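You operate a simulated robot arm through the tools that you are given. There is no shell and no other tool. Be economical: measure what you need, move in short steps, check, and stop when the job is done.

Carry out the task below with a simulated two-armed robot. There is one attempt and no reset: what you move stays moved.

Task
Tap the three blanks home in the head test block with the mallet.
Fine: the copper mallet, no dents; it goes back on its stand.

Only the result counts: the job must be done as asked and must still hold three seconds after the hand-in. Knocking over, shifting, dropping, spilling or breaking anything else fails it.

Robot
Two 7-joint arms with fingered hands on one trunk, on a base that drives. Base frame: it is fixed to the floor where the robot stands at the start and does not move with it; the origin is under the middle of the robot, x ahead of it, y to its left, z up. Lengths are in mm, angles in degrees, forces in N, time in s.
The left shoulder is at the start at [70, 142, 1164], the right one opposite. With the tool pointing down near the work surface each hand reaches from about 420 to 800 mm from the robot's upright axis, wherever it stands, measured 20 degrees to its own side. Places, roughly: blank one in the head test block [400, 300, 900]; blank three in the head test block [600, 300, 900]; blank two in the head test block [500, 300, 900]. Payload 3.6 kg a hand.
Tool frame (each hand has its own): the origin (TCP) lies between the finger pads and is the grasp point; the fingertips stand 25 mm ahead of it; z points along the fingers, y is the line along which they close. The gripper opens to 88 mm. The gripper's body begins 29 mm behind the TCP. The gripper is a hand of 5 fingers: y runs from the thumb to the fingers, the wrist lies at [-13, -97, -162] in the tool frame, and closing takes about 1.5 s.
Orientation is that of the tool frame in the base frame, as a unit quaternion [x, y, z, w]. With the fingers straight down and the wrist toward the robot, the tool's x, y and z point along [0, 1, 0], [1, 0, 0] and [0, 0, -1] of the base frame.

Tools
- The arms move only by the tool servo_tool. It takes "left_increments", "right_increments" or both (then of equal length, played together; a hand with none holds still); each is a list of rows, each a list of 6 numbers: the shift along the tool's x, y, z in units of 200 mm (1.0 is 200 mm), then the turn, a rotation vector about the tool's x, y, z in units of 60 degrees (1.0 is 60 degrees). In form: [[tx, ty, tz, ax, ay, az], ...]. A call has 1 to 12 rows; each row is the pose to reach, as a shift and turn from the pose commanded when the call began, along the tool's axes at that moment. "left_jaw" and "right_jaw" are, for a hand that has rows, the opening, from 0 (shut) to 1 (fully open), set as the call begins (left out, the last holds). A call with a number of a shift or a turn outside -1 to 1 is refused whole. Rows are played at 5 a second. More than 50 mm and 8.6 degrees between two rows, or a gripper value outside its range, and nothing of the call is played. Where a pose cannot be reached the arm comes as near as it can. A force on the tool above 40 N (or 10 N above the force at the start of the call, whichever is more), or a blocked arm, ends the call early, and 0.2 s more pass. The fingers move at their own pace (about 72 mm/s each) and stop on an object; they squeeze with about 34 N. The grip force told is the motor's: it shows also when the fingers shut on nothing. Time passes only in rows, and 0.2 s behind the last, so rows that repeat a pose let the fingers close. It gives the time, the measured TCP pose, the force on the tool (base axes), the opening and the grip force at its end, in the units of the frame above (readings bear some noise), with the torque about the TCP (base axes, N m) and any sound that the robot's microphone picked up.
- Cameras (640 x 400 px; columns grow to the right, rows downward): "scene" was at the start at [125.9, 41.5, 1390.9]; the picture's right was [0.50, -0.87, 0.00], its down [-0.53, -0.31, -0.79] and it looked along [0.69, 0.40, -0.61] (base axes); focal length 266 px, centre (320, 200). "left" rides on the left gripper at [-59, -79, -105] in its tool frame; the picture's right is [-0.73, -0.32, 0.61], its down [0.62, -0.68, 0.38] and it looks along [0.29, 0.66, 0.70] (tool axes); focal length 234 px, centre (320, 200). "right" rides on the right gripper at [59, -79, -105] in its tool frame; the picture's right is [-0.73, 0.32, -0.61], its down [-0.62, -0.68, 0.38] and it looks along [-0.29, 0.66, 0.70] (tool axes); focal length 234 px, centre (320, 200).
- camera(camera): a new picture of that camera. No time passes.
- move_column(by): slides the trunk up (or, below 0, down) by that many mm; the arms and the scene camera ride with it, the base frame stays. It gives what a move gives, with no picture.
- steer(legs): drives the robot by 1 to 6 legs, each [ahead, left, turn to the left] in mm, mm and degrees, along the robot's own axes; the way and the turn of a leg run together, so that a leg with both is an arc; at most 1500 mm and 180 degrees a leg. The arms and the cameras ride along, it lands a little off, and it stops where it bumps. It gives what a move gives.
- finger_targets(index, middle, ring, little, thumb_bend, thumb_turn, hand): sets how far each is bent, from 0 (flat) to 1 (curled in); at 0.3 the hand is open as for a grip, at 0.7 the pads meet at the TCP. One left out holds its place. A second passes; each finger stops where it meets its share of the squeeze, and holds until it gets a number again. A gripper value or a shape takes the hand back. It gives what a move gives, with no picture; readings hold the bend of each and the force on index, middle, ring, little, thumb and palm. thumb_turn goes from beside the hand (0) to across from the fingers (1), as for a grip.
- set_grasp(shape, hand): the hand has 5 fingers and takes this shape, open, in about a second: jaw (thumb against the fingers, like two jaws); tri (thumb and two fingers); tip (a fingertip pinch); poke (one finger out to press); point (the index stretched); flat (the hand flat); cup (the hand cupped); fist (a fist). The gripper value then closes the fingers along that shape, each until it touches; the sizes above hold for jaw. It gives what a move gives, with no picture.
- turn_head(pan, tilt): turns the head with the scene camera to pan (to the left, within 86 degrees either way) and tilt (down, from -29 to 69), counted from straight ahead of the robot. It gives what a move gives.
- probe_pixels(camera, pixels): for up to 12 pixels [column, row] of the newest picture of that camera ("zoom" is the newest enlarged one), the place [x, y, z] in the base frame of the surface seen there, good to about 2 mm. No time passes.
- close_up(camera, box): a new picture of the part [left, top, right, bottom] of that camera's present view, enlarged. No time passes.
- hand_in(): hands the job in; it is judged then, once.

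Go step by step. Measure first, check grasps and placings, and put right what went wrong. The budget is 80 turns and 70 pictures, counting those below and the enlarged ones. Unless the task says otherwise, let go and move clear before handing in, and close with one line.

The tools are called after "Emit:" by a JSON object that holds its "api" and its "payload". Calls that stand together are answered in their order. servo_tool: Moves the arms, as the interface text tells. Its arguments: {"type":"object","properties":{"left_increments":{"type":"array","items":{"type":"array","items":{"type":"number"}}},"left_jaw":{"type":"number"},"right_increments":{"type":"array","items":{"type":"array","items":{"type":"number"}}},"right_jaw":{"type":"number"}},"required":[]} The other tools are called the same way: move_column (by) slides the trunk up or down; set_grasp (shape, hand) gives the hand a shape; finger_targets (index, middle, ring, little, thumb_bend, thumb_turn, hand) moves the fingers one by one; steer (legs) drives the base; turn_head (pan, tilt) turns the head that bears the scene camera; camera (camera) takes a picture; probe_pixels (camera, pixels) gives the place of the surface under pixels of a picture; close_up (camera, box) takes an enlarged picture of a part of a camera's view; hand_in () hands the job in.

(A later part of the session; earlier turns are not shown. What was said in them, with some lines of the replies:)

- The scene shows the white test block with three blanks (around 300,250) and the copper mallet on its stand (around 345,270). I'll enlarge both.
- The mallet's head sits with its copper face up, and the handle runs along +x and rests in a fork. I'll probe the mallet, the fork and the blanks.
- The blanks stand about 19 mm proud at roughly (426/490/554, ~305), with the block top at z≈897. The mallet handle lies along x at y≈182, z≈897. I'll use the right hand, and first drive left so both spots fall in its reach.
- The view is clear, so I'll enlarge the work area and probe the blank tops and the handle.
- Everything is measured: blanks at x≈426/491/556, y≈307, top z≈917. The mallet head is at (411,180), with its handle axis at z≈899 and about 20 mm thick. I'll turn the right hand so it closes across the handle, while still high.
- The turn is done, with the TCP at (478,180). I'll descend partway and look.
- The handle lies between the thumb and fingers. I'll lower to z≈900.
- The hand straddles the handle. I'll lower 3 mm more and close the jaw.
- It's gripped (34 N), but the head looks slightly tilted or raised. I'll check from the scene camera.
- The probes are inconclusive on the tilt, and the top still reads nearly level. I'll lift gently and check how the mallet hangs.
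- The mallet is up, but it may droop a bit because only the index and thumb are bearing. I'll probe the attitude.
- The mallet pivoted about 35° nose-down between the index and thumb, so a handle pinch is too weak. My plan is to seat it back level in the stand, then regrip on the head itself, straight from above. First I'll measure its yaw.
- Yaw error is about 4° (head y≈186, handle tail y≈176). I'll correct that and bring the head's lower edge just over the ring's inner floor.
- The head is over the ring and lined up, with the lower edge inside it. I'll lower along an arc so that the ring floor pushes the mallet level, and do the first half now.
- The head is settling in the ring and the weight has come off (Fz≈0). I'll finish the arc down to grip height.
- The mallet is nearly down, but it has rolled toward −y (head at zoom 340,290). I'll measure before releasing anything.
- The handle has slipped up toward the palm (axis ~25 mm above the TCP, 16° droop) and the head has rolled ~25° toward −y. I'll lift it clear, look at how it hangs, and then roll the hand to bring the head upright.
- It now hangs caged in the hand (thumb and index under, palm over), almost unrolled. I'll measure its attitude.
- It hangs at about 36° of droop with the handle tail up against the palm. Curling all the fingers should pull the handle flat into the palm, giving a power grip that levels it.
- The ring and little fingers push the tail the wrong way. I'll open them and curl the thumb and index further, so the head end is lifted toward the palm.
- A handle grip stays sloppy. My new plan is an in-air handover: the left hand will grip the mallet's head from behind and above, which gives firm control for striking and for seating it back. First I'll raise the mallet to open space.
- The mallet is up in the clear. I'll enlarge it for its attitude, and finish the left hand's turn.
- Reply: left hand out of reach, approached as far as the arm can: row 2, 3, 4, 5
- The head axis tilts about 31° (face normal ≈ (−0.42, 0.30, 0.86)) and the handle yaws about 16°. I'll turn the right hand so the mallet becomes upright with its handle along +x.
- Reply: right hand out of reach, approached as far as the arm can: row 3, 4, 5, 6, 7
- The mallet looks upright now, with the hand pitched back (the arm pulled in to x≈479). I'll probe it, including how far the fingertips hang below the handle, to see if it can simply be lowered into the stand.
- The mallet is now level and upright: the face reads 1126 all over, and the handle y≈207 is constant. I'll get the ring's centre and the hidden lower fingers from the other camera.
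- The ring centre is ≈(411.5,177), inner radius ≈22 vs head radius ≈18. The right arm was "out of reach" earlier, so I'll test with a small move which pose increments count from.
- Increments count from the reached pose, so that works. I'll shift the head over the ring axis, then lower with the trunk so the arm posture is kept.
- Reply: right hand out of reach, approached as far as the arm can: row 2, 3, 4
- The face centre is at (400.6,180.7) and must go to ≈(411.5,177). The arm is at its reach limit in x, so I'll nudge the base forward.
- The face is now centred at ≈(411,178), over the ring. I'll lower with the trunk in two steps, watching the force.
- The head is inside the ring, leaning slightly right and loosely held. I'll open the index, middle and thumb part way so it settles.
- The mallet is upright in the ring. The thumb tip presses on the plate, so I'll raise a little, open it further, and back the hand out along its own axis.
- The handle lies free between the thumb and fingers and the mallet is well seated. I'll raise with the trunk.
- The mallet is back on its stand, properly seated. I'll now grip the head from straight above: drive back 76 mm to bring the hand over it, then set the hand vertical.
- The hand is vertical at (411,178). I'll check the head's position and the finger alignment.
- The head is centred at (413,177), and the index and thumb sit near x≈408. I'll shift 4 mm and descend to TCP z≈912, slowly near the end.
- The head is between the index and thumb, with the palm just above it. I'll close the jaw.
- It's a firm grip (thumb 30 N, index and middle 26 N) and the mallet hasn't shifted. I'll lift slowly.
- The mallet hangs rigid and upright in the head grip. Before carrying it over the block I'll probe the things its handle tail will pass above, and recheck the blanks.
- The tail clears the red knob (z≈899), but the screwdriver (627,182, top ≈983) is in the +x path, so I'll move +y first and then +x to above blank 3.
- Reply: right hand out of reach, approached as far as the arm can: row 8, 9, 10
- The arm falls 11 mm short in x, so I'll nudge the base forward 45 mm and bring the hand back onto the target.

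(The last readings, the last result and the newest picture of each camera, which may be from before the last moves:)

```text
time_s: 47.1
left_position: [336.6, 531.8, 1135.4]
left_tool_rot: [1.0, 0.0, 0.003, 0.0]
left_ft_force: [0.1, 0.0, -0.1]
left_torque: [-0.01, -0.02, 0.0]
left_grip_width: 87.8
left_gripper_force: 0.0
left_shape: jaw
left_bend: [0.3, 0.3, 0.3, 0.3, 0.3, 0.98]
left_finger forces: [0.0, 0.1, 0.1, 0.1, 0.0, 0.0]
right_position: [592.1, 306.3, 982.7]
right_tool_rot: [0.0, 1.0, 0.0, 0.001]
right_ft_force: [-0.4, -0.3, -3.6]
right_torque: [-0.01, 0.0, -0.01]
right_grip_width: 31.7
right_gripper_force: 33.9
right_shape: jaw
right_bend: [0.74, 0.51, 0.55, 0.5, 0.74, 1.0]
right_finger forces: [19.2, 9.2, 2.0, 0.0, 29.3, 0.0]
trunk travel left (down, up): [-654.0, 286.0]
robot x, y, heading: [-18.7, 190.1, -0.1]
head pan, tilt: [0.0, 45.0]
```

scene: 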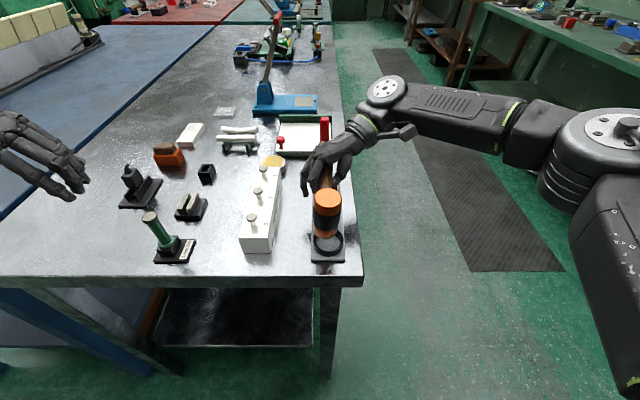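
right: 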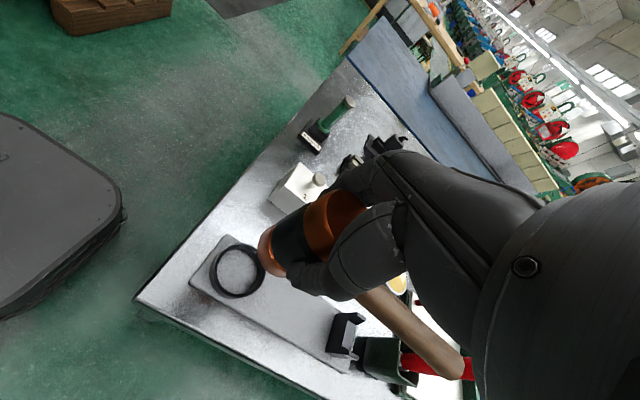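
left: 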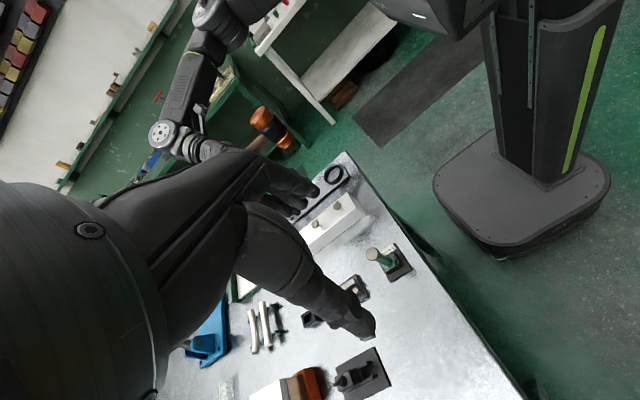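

Emit:
{"api": "servo_tool", "payload": {"right_increments": [[0.08, 0.003, 0, 0, 0, 0], [0.165, 0.004, 0, 0, 0, 0], [0.165, 0.004, 0, 0, 0, 0]]}}

Emit:
{"api": "close_up", "payload": {"camera": "scene", "box": [240, 120, 340, 260]}}

```text
time_s: 47.9
left_position: [338.5, 532.5, 1132.9]
left_tool_rot: [1.0, 0.001, 0.002, 0.0]
left_ft_force: [-0.6, -0.7, -0.3]
left_torque: [0.03, 0.0, 0.01]
left_grip_width: 87.7
left_gripper_force: 0.1
left_shape: jaw
left_bend: [0.3, 0.3, 0.3, 0.3, 0.3, 0.98]
left_finger forces: [0.0, 0.0, 0.1, 0.0, 0.0, 0.0]
right_position: [559.4, 308.7, 979.8]
right_tool_rot: [0.001, 1.0, 0.0, 0.0]
right_ft_force: [0.9, -0.3, -4.5]
right_torque: [0.0, 0.04, -0.06]
right_grip_width: 31.9
right_gripper_force: 33.6
right_shape: jaw
right_bend: [0.74, 0.51, 0.55, 0.5, 0.74, 1.0]
right_finger forces: [19.3, 9.3, 1.9, 0.0, 29.4, 0.0]
trunk travel left (down, up): [-654.0, 286.0]
robot x, y, heading: [-20.1, 191.5, -0.1]
head pan, tilt: [0.0, 45.0]
```

```text
2.86 times, centred on (290, 190) of scene
```

zoom: 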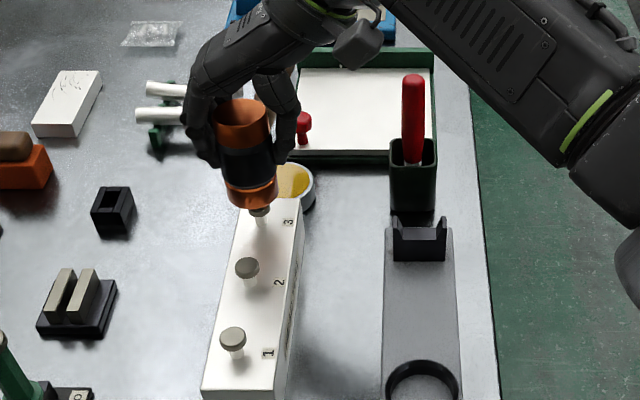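

The head is over blank 3. First a gentle tap: 20 mm down and back, reading sound and force.

Emit:
{"api": "servo_tool", "payload": {"right_increments": [[0, -0.005, 0.1, 0, 0, 0], [0, -0.005, 0, 0, 0, 0], [0, -0.005, 0, 0, 0, 0]]}}

Emit:
{"api": "close_up", "payload": {"camera": "scene", "box": [240, 120, 340, 260]}}

```text
time_s: 48.7
left_position: [337.7, 531.6, 1133.3]
left_tool_rot: [1.0, 0.001, 0.001, 0.0]
left_ft_force: [-0.3, -0.4, -0.2]
left_torque: [-0.01, 0.0, 0.01]
left_grip_width: 87.6
left_gripper_force: 0.1
left_shape: jaw
left_bend: [0.3, 0.3, 0.3, 0.3, 0.3, 0.98]
left_finger forces: [0.0, 0.0, 0.0, 0.0, 0.1, 0.0]
right_position: [560.8, 304.8, 984.2]
right_tool_rot: [0.0, 1.0, 0.0, 0.0]
right_ft_force: [-0.5, -0.1, -3.2]
right_torque: [-0.04, 0.03, 0.0]
right_grip_width: 32.2
right_gripper_force: 34.3
right_shape: jaw
right_bend: [0.74, 0.51, 0.55, 0.5, 0.74, 1.0]
right_finger forces: [19.6, 9.5, 2.1, 0.1, 30.0, 0.0]
trunk travel left (down, up): [-654.0, 286.0]
robot x, y, heading: [-19.6, 193.5, 0.5]
head pan, tilt: [0.0, 45.0]
```

```text
2.86 times, centred on (290, 190) of scene
```

zoom: 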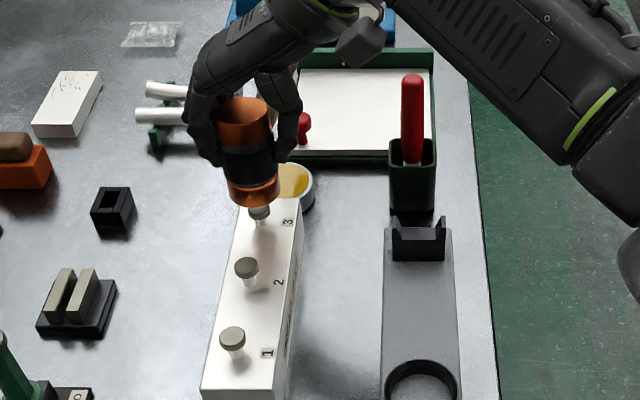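

No contact was registered, so the fast row lagged. I'll descend slowly to find contact.

Emit:
{"api": "servo_tool", "payload": {"right_increments": [[0, 0, 0.04, 0, 0, 0], [0, 0, 0.07, 0, 0, 0], [0, 0, 0.09, 0, 0, 0], [0, 0, 0.1, 0, 0, 0], [0, 0, 0.1, 0, 0, 0]]}}

```text
time_s: 49.9
left_position: [338.5, 531.8, 1133.1]
left_tool_rot: [1.0, 0.001, 0.002, 0.0]
left_ft_force: [-0.4, -0.7, -0.3]
left_torque: [0.0, 0.0, -0.01]
left_grip_width: 87.7
left_gripper_force: 0.1
left_shape: jaw
left_bend: [0.3, 0.3, 0.3, 0.3, 0.3, 0.98]
left_finger forces: [0.0, 0.0, 0.1, 0.1, 0.1, 0.0]
right_position: [560.0, 305.8, 960.9]
right_tool_rot: [0.001, 1.0, -0.001, 0.0]
right_ft_force: [-0.3, 0.2, -2.7]
right_torque: [-0.01, 0.04, -0.02]
right_grip_width: 32.2
right_gripper_force: 34.0
right_shape: jaw
right_bend: [0.74, 0.51, 0.55, 0.5, 0.74, 1.0]
right_finger forces: [19.6, 9.4, 2.0, 0.0, 29.9, 0.0]
trunk travel left (down, up): [-654.0, 286.0]
robot x, y, heading: [-23.1, 190.5, -0.0]
head pan, tilt: [0.0, 45.0]
```

Emit:
{"api": "close_up", "payload": {"camera": "scene", "box": [250, 150, 310, 220]}}

```text
5.71 times, centred on (280, 185) of scene
```

zoom: 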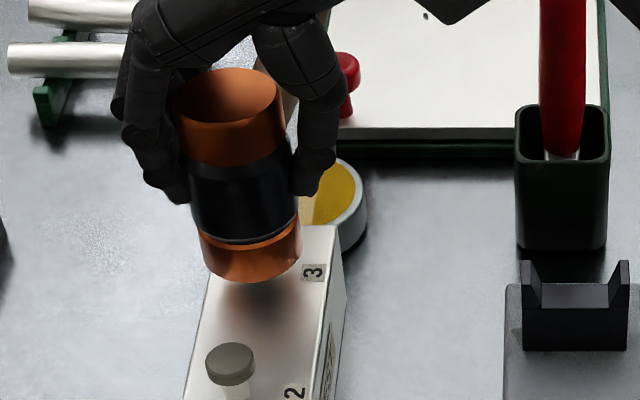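

Emit:
{"api": "probe_pixels", "payload": {"camera": "zoom", "pixels": [[253, 280], [215, 262], [295, 262], [253, 260], [265, 300], [230, 362], [225, 85], [210, 240], [290, 240]]}}

```text
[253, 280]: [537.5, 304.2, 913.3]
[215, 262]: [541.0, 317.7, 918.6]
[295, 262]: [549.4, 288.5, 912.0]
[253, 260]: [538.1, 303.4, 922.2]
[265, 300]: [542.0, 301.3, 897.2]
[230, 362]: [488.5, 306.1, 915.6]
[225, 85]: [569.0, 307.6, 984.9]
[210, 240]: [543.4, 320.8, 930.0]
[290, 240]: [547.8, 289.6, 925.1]
```

The face is at z≈912, so the first tap already drove the blank about 5 mm. I'll tap twice more, slightly deeper.

Emit:
{"api": "servo_tool", "payload": {"right_increments": [[0, 0, -0.08, 0, 0, 0], [0, 0, 0.03, 0, 0, 0], [0, 0, -0.08, 0, 0, 0], [0, 0, 0.05, 0, 0, 0], [0, 0, -0.08, 0, 0, 0]]}}

```text
time_s: 51.1
left_position: [337.9, 532.4, 1133.1]
left_tool_rot: [1.0, 0.0, 0.001, -0.001]
left_ft_force: [0.6, 0.0, -0.8]
left_torque: [0.01, -0.02, 0.01]
left_grip_width: 87.6
left_gripper_force: 0.1
left_shape: jaw
left_bend: [0.3, 0.3, 0.3, 0.3, 0.3, 0.98]
left_finger forces: [0.0, 0.0, 0.0, 0.0, 0.1, 0.0]
right_position: [559.5, 305.0, 979.1]
right_tool_rot: [0.0, 1.0, 0.0, 0.001]
right_ft_force: [1.1, 0.0, -4.7]
right_torque: [0.0, 0.06, -0.04]
right_grip_width: 32.2
right_gripper_force: 33.9
right_shape: jaw
right_bend: [0.74, 0.51, 0.55, 0.5, 0.74, 1.0]
right_finger forces: [19.7, 9.4, 2.0, 0.0, 29.9, 0.0]
trunk travel left (down, up): [-654.0, 286.0]
robot x, y, heading: [-19.0, 191.9, -0.0]
head pan, tilt: [0.0, 45.0]
```

No sound yet. I'll raise the mallet and inspect blank 3.

Emit:
{"api": "servo_tool", "payload": {"right_increments": [[0, 0, -0.2, 0, 0, 0], [0, 0, -0.4, 0, 0, 0], [0, 0, -0.4, 0, 0, 0]]}}

Emit:
{"api": "close_up", "payload": {"camera": "scene", "box": [250, 150, 310, 250]}}

```text
time_s: 51.9
left_position: [339.9, 532.0, 1133.4]
left_tool_rot: [1.0, 0.0, 0.001, -0.001]
left_ft_force: [-0.5, 0.2, -0.5]
left_torque: [0.01, 0.0, 0.0]
left_grip_width: 87.7
left_gripper_force: 0.0
left_shape: jaw
left_bend: [0.3, 0.3, 0.3, 0.3, 0.3, 0.98]
left_finger forces: [0.0, 0.1, 0.0, 0.0, 0.1, 0.1]
right_position: [561.3, 304.8, 1057.2]
right_tool_rot: [0.0, 1.0, 0.0, 0.0]
right_ft_force: [-0.1, -0.2, -3.7]
right_torque: [-0.03, 0.07, -0.01]
right_grip_width: 31.9
right_gripper_force: 33.3
right_shape: jaw
right_bend: [0.74, 0.51, 0.55, 0.5, 0.74, 1.0]
right_finger forces: [19.7, 9.4, 1.9, 0.1, 29.7, 0.0]
trunk travel left (down, up): [-654.0, 286.0]
robot x, y, heading: [-19.1, 189.4, -0.1]
head pan, tilt: [0.0, 45.0]
```

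```text
4.00 times, centred on (280, 200) of scene
```

zoom: 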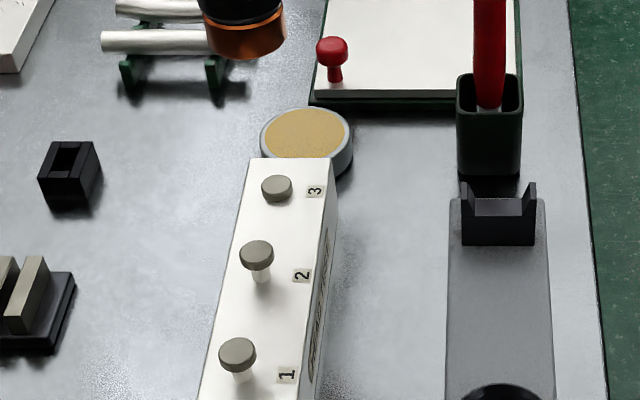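

Blank 3's stem is gone, so it's nearly or fully home. I'll probe its height.

Emit:
{"api": "probe_pixels", "payload": {"camera": "zoom", "pixels": [[277, 184], [272, 186], [282, 186], [300, 215], [262, 205], [250, 175], [320, 175], [256, 248]]}}

Emit:
{"api": "close_up", "payload": {"camera": "scene", "box": [306, 190, 330, 205]}}

```text
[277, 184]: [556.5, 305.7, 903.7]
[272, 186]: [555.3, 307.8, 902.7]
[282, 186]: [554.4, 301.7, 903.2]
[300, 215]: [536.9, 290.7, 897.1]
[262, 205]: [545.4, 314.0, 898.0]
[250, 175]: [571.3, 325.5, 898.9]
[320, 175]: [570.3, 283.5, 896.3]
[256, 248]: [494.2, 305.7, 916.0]
```

```text
16.00 times, centred on (318, 198) of scene
```

zoom: 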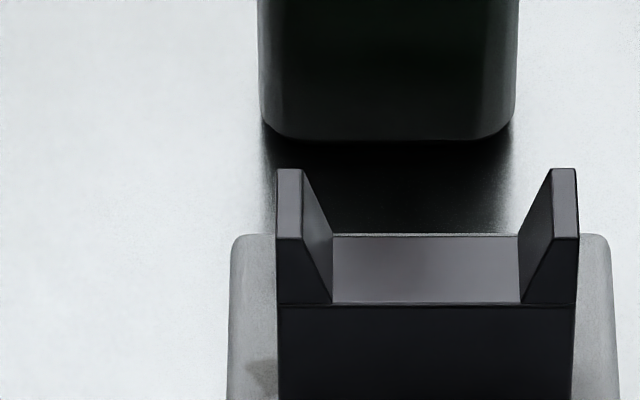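

Blank 3's top is at ≈903.2, and the block top at ≈897. I'll come down gently to feel whether it's seated.

Emit:
{"api": "servo_tool", "payload": {"right_increments": [[0, 0, 0.2, 0, 0, 0], [0, 0, 0.4, 0, 0, 0], [0, 0, 0.46, 0, 0, 0], [0, 0, 0.5, 0, 0, 0], [0, 0, 0.52, 0, 0, 0], [0, 0, 0.53, 0, 0, 0], [0, 0, 0.535, 0, 0, 0], [0, 0, 0.54, 0, 0, 0], [0, 0, 0.54, 0, 0, 0]]}}

```text
time_s: 53.9
left_position: [335.4, 531.2, 1135.5]
left_tool_rot: [1.0, 0.001, 0.003, -0.001]
left_ft_force: [0.0, -0.3, 0.4]
left_torque: [0.01, -0.02, 0.0]
left_grip_width: 87.8
left_gripper_force: 0.0
left_shape: jaw
left_bend: [0.3, 0.3, 0.3, 0.3, 0.3, 0.98]
left_finger forces: [0.1, 0.0, 0.0, 0.0, 0.0, 0.0]
right_position: [558.6, 305.8, 951.7]
right_tool_rot: [0.0, 1.0, 0.001, 0.002]
right_ft_force: [0.9, -1.3, 20.1]
right_torque: [0.09, -0.13, 0.03]
right_grip_width: 32.6
right_gripper_force: 33.7
right_shape: jaw
right_bend: [0.74, 0.51, 0.55, 0.5, 0.74, 1.0]
right_finger forces: [18.8, 11.5, 3.9, 0.0, 32.6, 0.0]
trunk travel left (down, up): [-654.0, 286.0]
robot x, y, heading: [-18.4, 190.1, -0.0]
head pan, tilt: [0.0, 45.0]
```

Pressing gives 24 N at TCP 951.7, with stiff resistance. I'll give one firmer tap, then feel again to see whether it moves further.

Emit:
{"api": "servo_tool", "payload": {"right_increments": [[0, 0, -0.12, 0, 0, 0], [0, 0, -0.12, 0, 0, 0], [0, 0, 0.015, 0, 0, 0], [0, 0, -0.12, 0, 0, 0], [0, 0, 0.015, 0, 0, 0], [0, 0, -0.1, 0, 0, 0], [0, 0, -0.03, 0, 0, 0], [0, 0, 0, 0, 0, 0], [0, 0, 0, 0, 0, 0]]}}

```text
time_s: 55.9
left_position: [335.7, 530.1, 1136.2]
left_tool_rot: [1.0, 0.001, 0.004, -0.001]
left_ft_force: [1.0, -1.4, -0.1]
left_torque: [0.02, 0.0, 0.01]
left_grip_width: 88.0
left_gripper_force: 0.1
left_shape: jaw
left_bend: [0.3, 0.3, 0.3, 0.3, 0.3, 0.98]
left_finger forces: [0.0, 0.1, 0.1, 0.0, 0.0, 0.1]
right_position: [558.7, 305.7, 952.9]
right_tool_rot: [0.0, 1.0, 0.0, 0.003]
right_ft_force: [-0.5, -1.6, 17.3]
right_torque: [0.03, -0.08, -0.01]
right_grip_width: 32.9
right_gripper_force: 34.5
right_shape: jaw
right_bend: [0.74, 0.51, 0.55, 0.5, 0.75, 1.0]
right_finger forces: [19.5, 10.7, 3.5, 0.0, 32.8, 0.1]
trunk travel left (down, up): [-654.0, 286.0]
robot x, y, heading: [-19.5, 193.3, -0.2]
head pan, tilt: [0.0, 45.0]
```

It goes no further: the same force at the same height, so blank 3 is seated. Now blank 2, with three taps of rising depth.

Emit:
{"api": "servo_tool", "payload": {"right_increments": [[0, 0, -0.1, 0, 0, 0], [0, 0, -0.18, 0, 0, 0], [0.16, 0, -0.18, 0, 0, 0], [0.325, 0, -0.18, 0, 0, 0], [0.325, 0, -0.18, 0, 0, 0], [0.325, 0, -0.04, 0, 0, 0], [0.325, 0, -0.16, 0, 0, 0], [0.325, 0, -0.01, 0, 0, 0], [0.325, 0, -0.14, 0, 0, 0], [0.325, 0, 0.015, 0, 0, 0], [0.325, 0, -0.14, 0, 0, 0]]}}

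Emit:
{"api": "servo_tool", "payload": {"right_increments": [[0, 0, 0.155, 0, 0, 0], [0, 0, 0, 0, 0, 0], [0, 0, 0.155, 0, 0, 0], [0, 0, 0.05, 0, 0, 0], [0, 0, 0.12, 0, 0, 0], [0, 0, 0.14, 0, 0, 0], [0, 0, 0.14, 0, 0, 0]]}}

```text
time_s: 58.3
left_position: [338.2, 533.3, 1135.0]
left_tool_rot: [1.0, 0.001, 0.002, -0.001]
left_ft_force: [-0.4, -0.4, -0.5]
left_torque: [0.0, 0.0, 0.0]
left_grip_width: 87.8
left_gripper_force: 0.1
left_shape: jaw
left_bend: [0.3, 0.3, 0.3, 0.3, 0.3, 0.98]
left_finger forces: [0.1, 0.0, 0.1, 0.1, 0.1, 0.1]
right_position: [493.8, 306.9, 977.2]
right_tool_rot: [0.0, 1.0, -0.001, 0.0]
right_ft_force: [0.7, 0.3, -3.3]
right_torque: [0.0, 0.06, -0.04]
right_grip_width: 32.5
right_gripper_force: 34.8
right_shape: jaw
right_bend: [0.74, 0.51, 0.55, 0.5, 0.75, 1.0]
right_finger forces: [20.2, 9.6, 1.7, 0.0, 29.7, 0.1]
trunk travel left (down, up): [-654.0, 286.0]
robot x, y, heading: [-23.1, 189.0, -0.1]
head pan, tilt: [0.0, 45.0]
```

```text
time_s: 59.9
left_position: [335.2, 529.8, 1136.1]
left_tool_rot: [1.0, 0.001, 0.003, -0.001]
left_ft_force: [0.3, 0.1, 0.3]
left_torque: [0.02, 0.01, 0.03]
left_grip_width: 87.8
left_gripper_force: 0.1
left_shape: jaw
left_bend: [0.3, 0.3, 0.3, 0.3, 0.3, 0.98]
left_finger forces: [0.0, 0.1, 0.0, 0.0, 0.0, 0.0]
right_position: [493.9, 305.0, 952.1]
right_tool_rot: [0.0, 1.0, 0.002, 0.002]
right_ft_force: [-1.0, -0.6, 20.2]
right_torque: [0.13, -0.13, 0.02]
right_grip_width: 32.9
right_gripper_force: 34.0
right_shape: jaw
right_bend: [0.74, 0.51, 0.55, 0.5, 0.75, 1.0]
right_finger forces: [19.4, 11.4, 3.8, 0.0, 33.0, 0.0]
trunk travel left (down, up): [-654.0, 286.0]
robot x, y, heading: [-21.2, 190.2, -0.3]
head pan, tilt: [0.0, 45.0]
```

Blank 2 gives the same force at the same height (20 N at 952), so it's seated like blank 3. The same routine goes for blank 1.

Emit:
{"api": "servo_tool", "payload": {"right_increments": [[0, 0, -0.1, 0, 0, 0], [0, 0, -0.18, 0, 0, 0], [0.16, 0.002, -0.18, 0, 0, 0], [0.325, 0.003, -0.18, 0, 0, 0], [0.325, 0.003, -0.18, 0, 0, 0], [0.325, 0.003, -0.04, 0, 0, 0], [0.325, 0.003, -0.16, 0, 0, 0], [0.325, 0.003, -0.01, 0, 0, 0], [0.325, 0.003, -0.14, 0, 0, 0], [0.325, 0.003, 0.015, 0, 0, 0], [0.325, 0.003, -0.14, 0, 0, 0]]}}

Emit:
{"api": "servo_tool", "payload": {"right_increments": [[0, 0, 0.155, 0, 0, 0], [0, 0, 0, 0, 0, 0], [0, 0, 0.155, 0, 0, 0], [0, 0, 0.05, 0, 0, 0], [0, 0, 0.12, 0, 0, 0], [0, 0, 0.14, 0, 0, 0], [0, 0, 0.14, 0, 0, 0]]}}

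Emit:
{"api": "servo_tool", "payload": {"right_increments": [[0, 0, -0.2, 0, 0, 0], [0, 0, -0.4, 0, 0, 0], [0, 0, -0.55, 0, 0, 0], [0, 0, -0.55, 0, 0, 0]]}}

Emit:
{"api": "close_up", "payload": {"camera": "scene", "box": [230, 130, 330, 270]}}

```text
time_s: 62.3
left_position: [338.5, 532.1, 1132.8]
left_tool_rot: [1.0, 0.0, 0.001, 0.0]
left_ft_force: [-0.2, 0.1, 0.0]
left_torque: [-0.02, 0.0, 0.04]
left_grip_width: 87.8
left_gripper_force: 0.0
left_shape: jaw
left_bend: [0.3, 0.3, 0.3, 0.3, 0.3, 0.98]
left_finger forces: [0.0, 0.0, 0.0, 0.0, 0.0, 0.1]
right_position: [431.8, 306.4, 976.3]
right_tool_rot: [0.0, 1.0, -0.001, 0.001]
right_ft_force: [0.7, -0.2, -4.8]
right_torque: [-0.04, 0.06, -0.02]
right_grip_width: 32.4
right_gripper_force: 34.2
right_shape: jaw
right_bend: [0.74, 0.51, 0.55, 0.5, 0.75, 1.0]
right_finger forces: [20.4, 9.6, 1.6, 0.0, 29.7, 0.0]
trunk travel left (down, up): [-654.0, 286.0]
robot x, y, heading: [-19.4, 190.4, 0.0]
head pan, tilt: [0.0, 45.0]
```

```text
time_s: 63.9
left_position: [335.1, 531.3, 1135.9]
left_tool_rot: [1.0, 0.0, 0.004, -0.001]
left_ft_force: [0.5, 0.4, 0.8]
left_torque: [-0.01, -0.03, -0.01]
left_grip_width: 87.4
left_gripper_force: 0.0
left_shape: jaw
left_bend: [0.3, 0.3, 0.3, 0.3, 0.3, 0.98]
left_finger forces: [0.0, 0.0, 0.0, 0.1, 0.0, 0.0]
right_position: [428.1, 308.4, 952.7]
right_tool_rot: [0.0, 1.0, 0.002, 0.002]
right_ft_force: [-0.2, 2.0, 19.7]
right_torque: [0.16, -0.03, 0.04]
right_grip_width: 32.9
right_gripper_force: 33.7
right_shape: jaw
right_bend: [0.74, 0.51, 0.55, 0.5, 0.76, 1.0]
right_finger forces: [20.6, 10.9, 4.2, 0.0, 31.6, 0.0]
trunk travel left (down, up): [-654.0, 286.0]
robot x, y, heading: [-23.6, 192.5, -0.2]
head pan, tilt: [0.0, 45.0]
```

```text
time_s: 64.9
left_position: [338.0, 532.5, 1134.1]
left_tool_rot: [1.0, 0.002, 0.002, 0.0]
left_ft_force: [-0.6, -1.0, -0.7]
left_torque: [0.0, -0.02, -0.02]
left_grip_width: 87.4
left_gripper_force: 0.1
left_shape: jaw
left_bend: [0.3, 0.3, 0.3, 0.3, 0.3, 0.98]
left_finger forces: [0.0, 0.0, 0.0, 0.0, 0.0, 0.0]
right_position: [429.7, 306.8, 1058.9]
right_tool_rot: [0.0, 1.0, 0.0, 0.0]
right_ft_force: [0.0, -0.1, -2.9]
right_torque: [-0.02, 0.06, 0.02]
right_grip_width: 32.6
right_gripper_force: 33.6
right_shape: jaw
right_bend: [0.74, 0.51, 0.55, 0.5, 0.75, 1.0]
right_finger forces: [20.5, 9.5, 1.6, 0.0, 29.5, 0.1]
trunk travel left (down, up): [-654.0, 286.0]
robot x, y, heading: [-21.1, 193.3, -0.0]
head pan, tilt: [0.0, 45.0]
```

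```text
2.86 times, centred on (280, 200) of scene
```

zoom: 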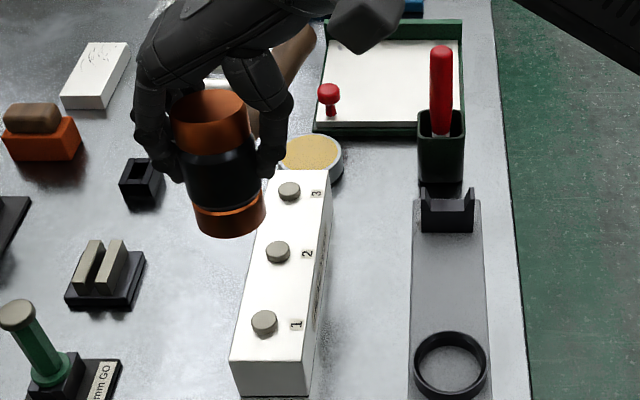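

All three heads sit low. I'll take a tighter view for any gap under them.

Emit:
{"api": "close_up", "payload": {"camera": "scene", "box": [308, 190, 348, 260]}}

Emit:
{"api": "close_up", "payload": {"camera": "scene", "box": [308, 188, 350, 258]}}

```text
5.71 times, centred on (328, 225) of scene
```

zoom: 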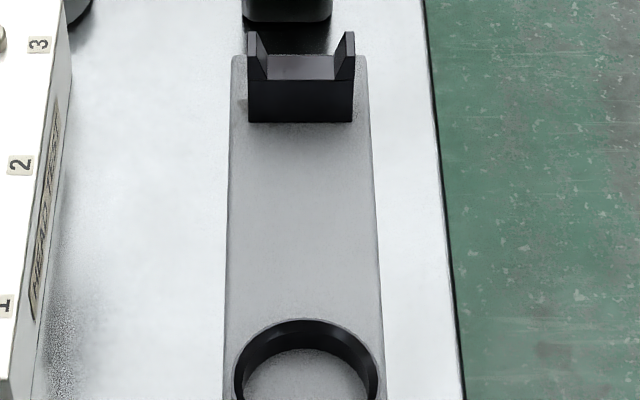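

```text
5.71 times, centred on (329, 223) of scene
```

zoom: 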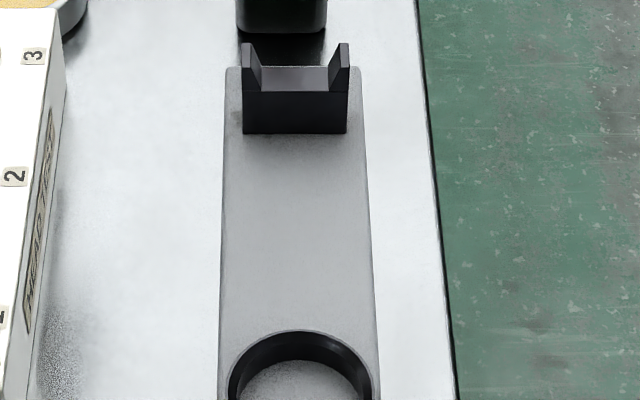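

My boxes missed the blanks: in camera pixels they sit at about columns 255–275 and rows 190–250.

Emit:
{"api": "close_up", "payload": {"camera": "scene", "box": [245, 185, 290, 255]}}

```text
5.71 times, centred on (268, 220) of scene
```

zoom: 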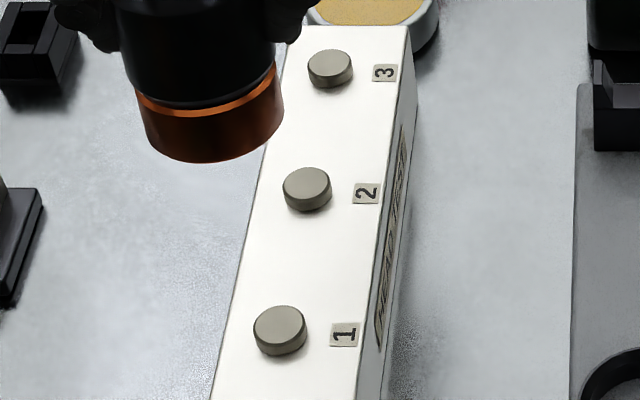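

Emit:
{"api": "probe_pixels", "payload": {"camera": "zoom", "pixels": [[279, 328], [270, 325], [290, 325], [306, 187], [298, 185], [314, 185], [329, 67], [336, 65], [280, 362], [306, 217], [330, 95], [330, 260]]}}

```text
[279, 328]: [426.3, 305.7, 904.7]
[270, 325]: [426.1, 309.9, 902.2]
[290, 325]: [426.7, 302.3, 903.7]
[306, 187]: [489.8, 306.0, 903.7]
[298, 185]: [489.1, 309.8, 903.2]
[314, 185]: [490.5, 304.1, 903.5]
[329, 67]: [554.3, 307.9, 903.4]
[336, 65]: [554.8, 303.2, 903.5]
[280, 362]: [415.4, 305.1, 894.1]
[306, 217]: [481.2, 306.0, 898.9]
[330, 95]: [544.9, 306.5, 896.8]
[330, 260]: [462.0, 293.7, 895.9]
```

All three tops read ≈903.4 and are flush, with no gap under the heads. Now I'll take the mallet back above its stand.

Emit:
{"api": "servo_tool", "payload": {"right_increments": [[0, -0.15, 0, 0, 0, 0], [0.03, -0.35, 0, 0, 0, 0], [0.068, -0.55, 0, 0, 0, 0], [0.068, -0.642, 0.05, 0, 0, 0], [0.068, -0.642, 0.2, 0, 0, 0], [0.068, -0.642, 0.36, 0, 0, 0], [0.068, -0.642, 0.47, 0, 0, 0], [0.068, -0.642, 0.47, 0, 0, 0]]}}

Emit:
{"api": "camera", "payload": {"camera": "right"}}

Emit:
{"api": "close_up", "payload": {"camera": "scene", "box": [270, 130, 370, 270]}}

```text
time_s: 66.7
left_position: [337.9, 531.1, 1133.3]
left_tool_rot: [1.0, 0.001, 0.002, 0.0]
left_ft_force: [0.7, -0.2, 0.1]
left_torque: [-0.03, -0.03, 0.01]
left_grip_width: 87.7
left_gripper_force: 0.0
left_shape: jaw
left_bend: [0.3, 0.3, 0.3, 0.3, 0.3, 0.98]
left_finger forces: [0.1, 0.0, 0.0, 0.0, 0.0, 0.0]
right_position: [414.1, 178.0, 965.5]
right_tool_rot: [0.0, 1.0, 0.001, 0.001]
right_ft_force: [0.5, 0.3, -3.6]
right_torque: [-0.01, 0.06, -0.02]
right_grip_width: 32.8
right_gripper_force: 34.7
right_shape: jaw
right_bend: [0.74, 0.51, 0.55, 0.5, 0.75, 1.0]
right_finger forces: [20.5, 9.9, 1.5, 0.0, 29.6, 0.0]
trunk travel left (down, up): [-654.0, 286.0]
robot x, y, heading: [-18.9, 189.5, 0.0]
head pan, tilt: [0.0, 45.0]
```

```text
4 pictures are left
```

right: 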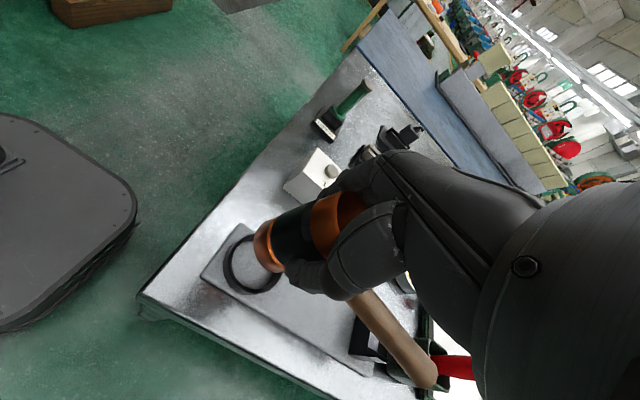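

```text
2.86 times, centred on (320, 200) of scene
```

zoom: 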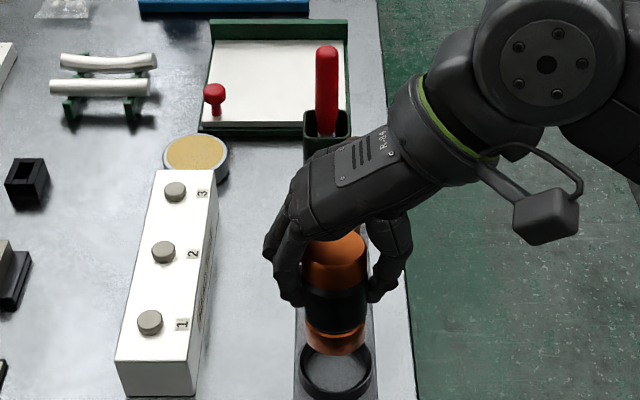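

The handle has shifted a little in the grip (tail at right px 428,372, earlier 462,365). I'll probe it.

Emit:
{"api": "probe_pixels", "payload": {"camera": "right", "pixels": [[365, 305], [380, 320], [400, 345], [418, 365], [428, 355], [410, 375], [268, 245], [262, 262], [300, 232], [240, 265]]}}

Emit:
{"api": "probe_pixels", "payload": {"camera": "zoom", "pixels": [[335, 252], [308, 250], [365, 250], [335, 345], [312, 335], [360, 335], [335, 310], [310, 310], [360, 310], [335, 378]]}}

```text
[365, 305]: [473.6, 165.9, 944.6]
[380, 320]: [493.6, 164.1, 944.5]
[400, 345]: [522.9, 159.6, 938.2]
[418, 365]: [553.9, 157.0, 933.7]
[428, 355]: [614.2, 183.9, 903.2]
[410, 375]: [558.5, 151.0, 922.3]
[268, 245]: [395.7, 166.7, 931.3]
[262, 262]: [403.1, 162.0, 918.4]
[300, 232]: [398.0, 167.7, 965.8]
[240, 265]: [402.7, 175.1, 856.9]
```

```text
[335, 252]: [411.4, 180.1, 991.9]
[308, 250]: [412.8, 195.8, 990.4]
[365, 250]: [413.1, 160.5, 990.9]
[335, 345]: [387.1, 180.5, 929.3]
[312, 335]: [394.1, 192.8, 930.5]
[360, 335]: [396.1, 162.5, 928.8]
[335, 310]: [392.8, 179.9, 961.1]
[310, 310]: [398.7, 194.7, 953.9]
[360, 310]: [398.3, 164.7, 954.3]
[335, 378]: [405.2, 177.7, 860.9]
```

The mallet has drooped about 7° at the tail and yawed about 6° in the grip. I'll counter-rotate the hand so it's level over the stand, and recentre it.

Emit:
{"api": "servo_tool", "payload": {"right_increments": [[-0.01, -0.003, 0, 0, -0.06, -0.05], [-0.02, -0.006, 0, 0, -0.117, -0.1], [-0.02, -0.006, 0, 0, -0.117, -0.1]]}}

Emit:
{"api": "camera", "payload": {"camera": "right"}}

Emit:
{"api": "probe_pixels", "payload": {"camera": "right", "pixels": [[365, 305], [380, 320], [400, 345], [418, 365], [268, 245], [262, 262], [300, 232], [330, 215], [320, 210], [340, 220], [345, 200], [285, 250]]}}

```text
time_s: 67.5
left_position: [337.7, 530.7, 1134.3]
left_tool_rot: [1.0, 0.001, 0.002, 0.0]
left_ft_force: [0.2, -0.3, -0.5]
left_torque: [-0.04, 0.0, 0.01]
left_grip_width: 87.7
left_gripper_force: 0.0
left_shape: jaw
left_bend: [0.3, 0.3, 0.3, 0.3, 0.3, 0.98]
left_finger forces: [0.0, 0.1, 0.0, 0.1, 0.0, 0.1]
right_position: [419.9, 175.6, 965.9]
right_tool_rot: [-0.053, 0.997, -0.001, 0.062]
right_ft_force: [-0.1, -0.1, -3.5]
right_torque: [-0.02, 0.03, 0.02]
right_grip_width: 32.2
right_gripper_force: 33.9
right_shape: jaw
right_bend: [0.74, 0.51, 0.55, 0.5, 0.75, 1.0]
right_finger forces: [20.4, 9.8, 1.5, 0.1, 29.6, 0.1]
trunk travel left (down, up): [-654.0, 286.0]
robot x, y, heading: [-21.8, 192.7, 0.2]
head pan, tilt: [0.0, 45.0]
```

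```text
2 pictures are left
```

right: 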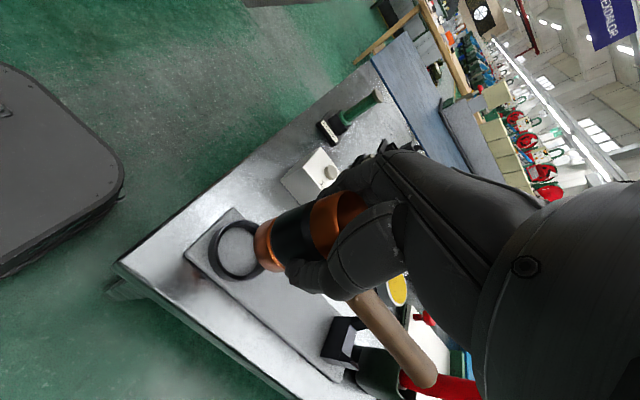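

```text
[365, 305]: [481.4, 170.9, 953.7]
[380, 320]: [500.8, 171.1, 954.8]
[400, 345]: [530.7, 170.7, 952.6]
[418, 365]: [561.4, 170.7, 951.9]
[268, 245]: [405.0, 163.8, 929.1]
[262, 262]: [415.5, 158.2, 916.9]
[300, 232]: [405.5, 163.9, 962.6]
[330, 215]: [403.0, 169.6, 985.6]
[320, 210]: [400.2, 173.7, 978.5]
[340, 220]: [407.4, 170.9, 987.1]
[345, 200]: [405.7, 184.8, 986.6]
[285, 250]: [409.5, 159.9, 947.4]
```

The handle is now level and straight (y≈170.8, z≈953 along its whole length). I'll probe the ring in the same picture to centre the head relative to it.

Emit:
{"api": "probe_pixels", "payload": {"camera": "right", "pixels": [[211, 250], [214, 238], [224, 226], [240, 221], [215, 264], [228, 276], [244, 279], [237, 250], [335, 345], [350, 322], [270, 262], [275, 270]]}}

```text
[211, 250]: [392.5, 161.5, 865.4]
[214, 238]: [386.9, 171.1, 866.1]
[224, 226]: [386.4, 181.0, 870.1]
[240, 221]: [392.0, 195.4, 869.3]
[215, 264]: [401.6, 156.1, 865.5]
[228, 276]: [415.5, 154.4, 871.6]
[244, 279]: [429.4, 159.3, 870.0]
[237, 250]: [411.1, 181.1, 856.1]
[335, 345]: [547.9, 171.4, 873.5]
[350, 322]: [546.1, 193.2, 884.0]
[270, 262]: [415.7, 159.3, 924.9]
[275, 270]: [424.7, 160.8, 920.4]
```

The ring centre is ≈(411.5,178) and the head is at ≈(416,177), so I'll shift −4 mm in x, +1 mm in y and lower it into the ring.

Emit:
{"api": "servo_tool", "payload": {"right_increments": [[0.014, 0.007, 0.036, 0, 0, 0], [0.028, 0.007, 0.072, 0, 0, 0], [0.033, 0.007, 0.11, 0, 0, 0], [0.0375, 0.007, 0.147, 0, 0, 0], [0.042, 0.007, 0.18, 0, 0, 0], [0.045, 0.007, 0.206, 0, 0, 0], [0.047, 0.007, 0.222, 0, 0, 0], [0.0485, 0.007, 0.236, 0, 0, 0], [0.0485, 0.007, 0.236, 0, 0, 0]]}}

```text
time_s: 69.5
left_position: [337.8, 532.2, 1134.1]
left_tool_rot: [1.0, 0.0, 0.002, -0.001]
left_ft_force: [-0.4, -0.5, -0.8]
left_torque: [0.01, 0.01, 0.01]
left_grip_width: 87.8
left_gripper_force: 0.1
left_shape: jaw
left_bend: [0.3, 0.3, 0.3, 0.3, 0.3, 0.98]
left_finger forces: [0.0, 0.0, 0.0, 0.0, 0.1, 0.0]
right_position: [416.4, 178.5, 916.9]
right_tool_rot: [-0.053, 0.997, -0.001, 0.062]
right_ft_force: [-0.5, 0.0, -2.8]
right_torque: [0.02, 0.02, 0.0]
right_grip_width: 32.8
right_gripper_force: 34.3
right_shape: jaw
right_bend: [0.74, 0.51, 0.55, 0.5, 0.75, 1.0]
right_finger forces: [20.5, 9.8, 1.4, 0.0, 29.5, 0.1]
trunk travel left (down, up): [-654.0, 286.0]
robot x, y, heading: [-20.4, 192.5, -0.0]
head pan, tilt: [0.0, 45.0]
```

It's below the rim with no contact force, so the head is in the ring. I'll lower the last millimetres.

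Emit:
{"api": "servo_tool", "payload": {"right_increments": [[0.001, 0, 0.008, 0, 0, 0], [0.002, 0, 0.015, 0, 0, 0], [0.0025, 0, 0.02, 0, 0, 0], [0.0025, 0, 0.02, 0, 0, 0]]}}

```text
time_s: 70.5
left_position: [337.3, 530.5, 1133.5]
left_tool_rot: [1.0, 0.001, 0.001, 0.0]
left_ft_force: [-0.1, 0.7, 0.0]
left_torque: [-0.01, 0.0, -0.01]
left_grip_width: 87.7
left_gripper_force: 0.0
left_shape: jaw
left_bend: [0.3, 0.3, 0.3, 0.3, 0.3, 0.98]
left_finger forces: [0.1, 0.1, 0.0, 0.1, 0.1, 0.0]
right_position: [415.3, 177.4, 911.7]
right_tool_rot: [-0.052, 0.997, -0.001, 0.062]
right_ft_force: [0.7, 0.4, -2.6]
right_torque: [-0.05, 0.02, -0.04]
right_grip_width: 32.6
right_gripper_force: 33.9
right_shape: jaw
right_bend: [0.74, 0.51, 0.55, 0.5, 0.75, 1.0]
right_finger forces: [20.2, 9.6, 2.0, 0.0, 29.6, 0.0]
trunk travel left (down, up): [-654.0, 286.0]
robot x, y, heading: [-17.2, 191.5, 0.1]
head pan, tilt: [0.0, 45.0]
```

Emit:
{"api": "servo_tool", "payload": {"right_increments": [[0.001, 0, 0.006, 0, 0, 0], [0.0015, 0, 0.012, 0, 0, 0], [0.0015, 0, 0.012, 0, 0, 0]]}}

```text
time_s: 71.3
left_position: [337.5, 531.9, 1134.2]
left_tool_rot: [1.0, 0.0, 0.003, -0.001]
left_ft_force: [-0.2, 0.5, 0.0]
left_torque: [-0.01, 0.03, 0.02]
left_grip_width: 87.8
left_gripper_force: 0.0
left_shape: jaw
left_bend: [0.3, 0.3, 0.3, 0.3, 0.3, 0.98]
left_finger forces: [0.0, 0.0, 0.1, 0.0, 0.0, 0.1]
right_position: [416.9, 177.8, 910.6]
right_tool_rot: [-0.053, 0.997, 0.001, 0.063]
right_ft_force: [0.3, -2.2, 9.0]
right_torque: [0.13, -0.04, -0.02]
right_grip_width: 32.6
right_gripper_force: 34.0
right_shape: jaw
right_bend: [0.74, 0.51, 0.56, 0.5, 0.75, 1.0]
right_finger forces: [19.1, 10.7, 2.4, 0.0, 31.9, 0.0]
trunk travel left (down, up): [-654.0, 286.0]
robot x, y, heading: [-20.6, 192.2, 0.1]
head pan, tilt: [0.0, 45.0]
```

Contact (about 12 N), so it's seated. I'll ease up 1 mm and open the hand.

Emit:
{"api": "servo_tool", "payload": {"right_increments": [[0, 0, -0.006, 0, 0, 0], [0, 0, -0.006, 0, 0, 0], [0, 0, -0.006, 0, 0, 0], [0, 0, -0.006, 0, 0, 0], [0, 0, -0.006, 0, 0, 0], [0, 0, -0.006, 0, 0, 0], [0, 0, -0.006, 0, 0, 0]], "right_jaw": 1}}

Emit:
{"api": "camera", "payload": {"camera": "right"}}

```text
time_s: 72.9
left_position: [338.4, 531.6, 1135.5]
left_tool_rot: [1.0, 0.001, 0.001, -0.001]
left_ft_force: [-0.7, -0.2, 0.7]
left_torque: [0.05, 0.02, -0.01]
left_grip_width: 87.5
left_gripper_force: 0.0
left_shape: jaw
left_bend: [0.3, 0.3, 0.3, 0.3, 0.3, 0.98]
left_finger forces: [0.1, 0.0, 0.1, 0.0, 0.1, 0.0]
right_position: [416.1, 178.1, 911.9]
right_tool_rot: [-0.053, 0.997, -0.001, 0.061]
right_ft_force: [0.5, -0.3, 0.4]
right_torque: [-0.01, 0.0, -0.04]
right_grip_width: 87.6
right_gripper_force: 0.0
right_shape: jaw
right_bend: [0.3, 0.3, 0.3, 0.3, 0.3, 0.98]
right_finger forces: [0.0, 0.1, 0.1, 0.1, 0.1, 0.0]
trunk travel left (down, up): [-654.0, 286.0]
robot x, y, heading: [-24.6, 189.1, -0.2]
head pan, tilt: [0.0, 45.0]
```

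```text
1 pictures are left
```

right: 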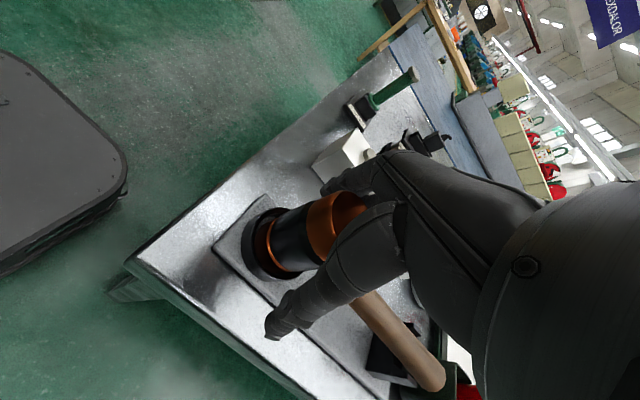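

The mallet is seated with its handle in the fork, and the hand is open and free of force. I'll raise straight up and take the last picture.

Emit:
{"api": "move_column", "payload": {"by": 150}}

Emit:
{"api": "close_up", "payload": {"camera": "scene", "box": [230, 180, 380, 320]}}

```text
time_s: 74.6
left_position: [337.8, 531.2, 1284.0]
left_tool_rot: [1.0, 0.001, 0.002, 0.001]
left_ft_force: [0.2, -0.3, -0.1]
left_torque: [0.03, 0.0, -0.02]
left_grip_width: 87.5
left_gripper_force: 0.1
left_shape: jaw
left_bend: [0.3, 0.3, 0.3, 0.3, 0.3, 0.98]
left_finger forces: [0.1, 0.0, 0.0, 0.0, 0.0, 0.1]
right_position: [416.1, 177.7, 1062.3]
right_tool_rot: [-0.052, 0.997, -0.001, 0.062]
right_ft_force: [1.3, 0.3, 0.3]
right_torque: [-0.02, -0.01, -0.01]
right_grip_width: 87.7
right_gripper_force: 0.1
right_shape: jaw
right_bend: [0.3, 0.3, 0.3, 0.3, 0.3, 0.98]
right_finger forces: [0.0, 0.1, 0.1, 0.0, 0.0, 0.0]
trunk travel left (down, up): [-804.0, 136.0]
robot x, y, heading: [-18.9, 191.7, -0.2]
head pan, tilt: [0.0, 45.0]
```

```text
2.86 times, centred on (305, 250) of scene
```

zoom: 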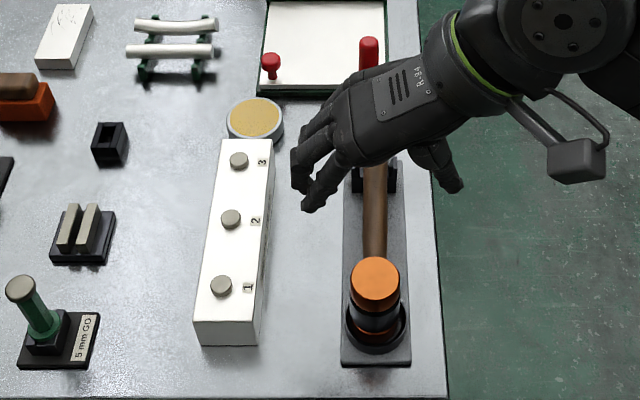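

The last picture shows the mallet upright in its ring (zoom 375,300) with the handle in the fork. All three blanks are flush, nothing else has moved and the hand is clear, so I'm handing in.

Emit:
{"api": "hand_in", "payload": {}}

```text
The job is handed in.
```

All three blanks are tapped down to the same height (about 903 mm) with no gap visible under their heads, and the copper mallet is back on its stand. I saw no dents in the last pictures. My first grip on the handle slipped, so I set the mallet back down and held it by the head for the taps.
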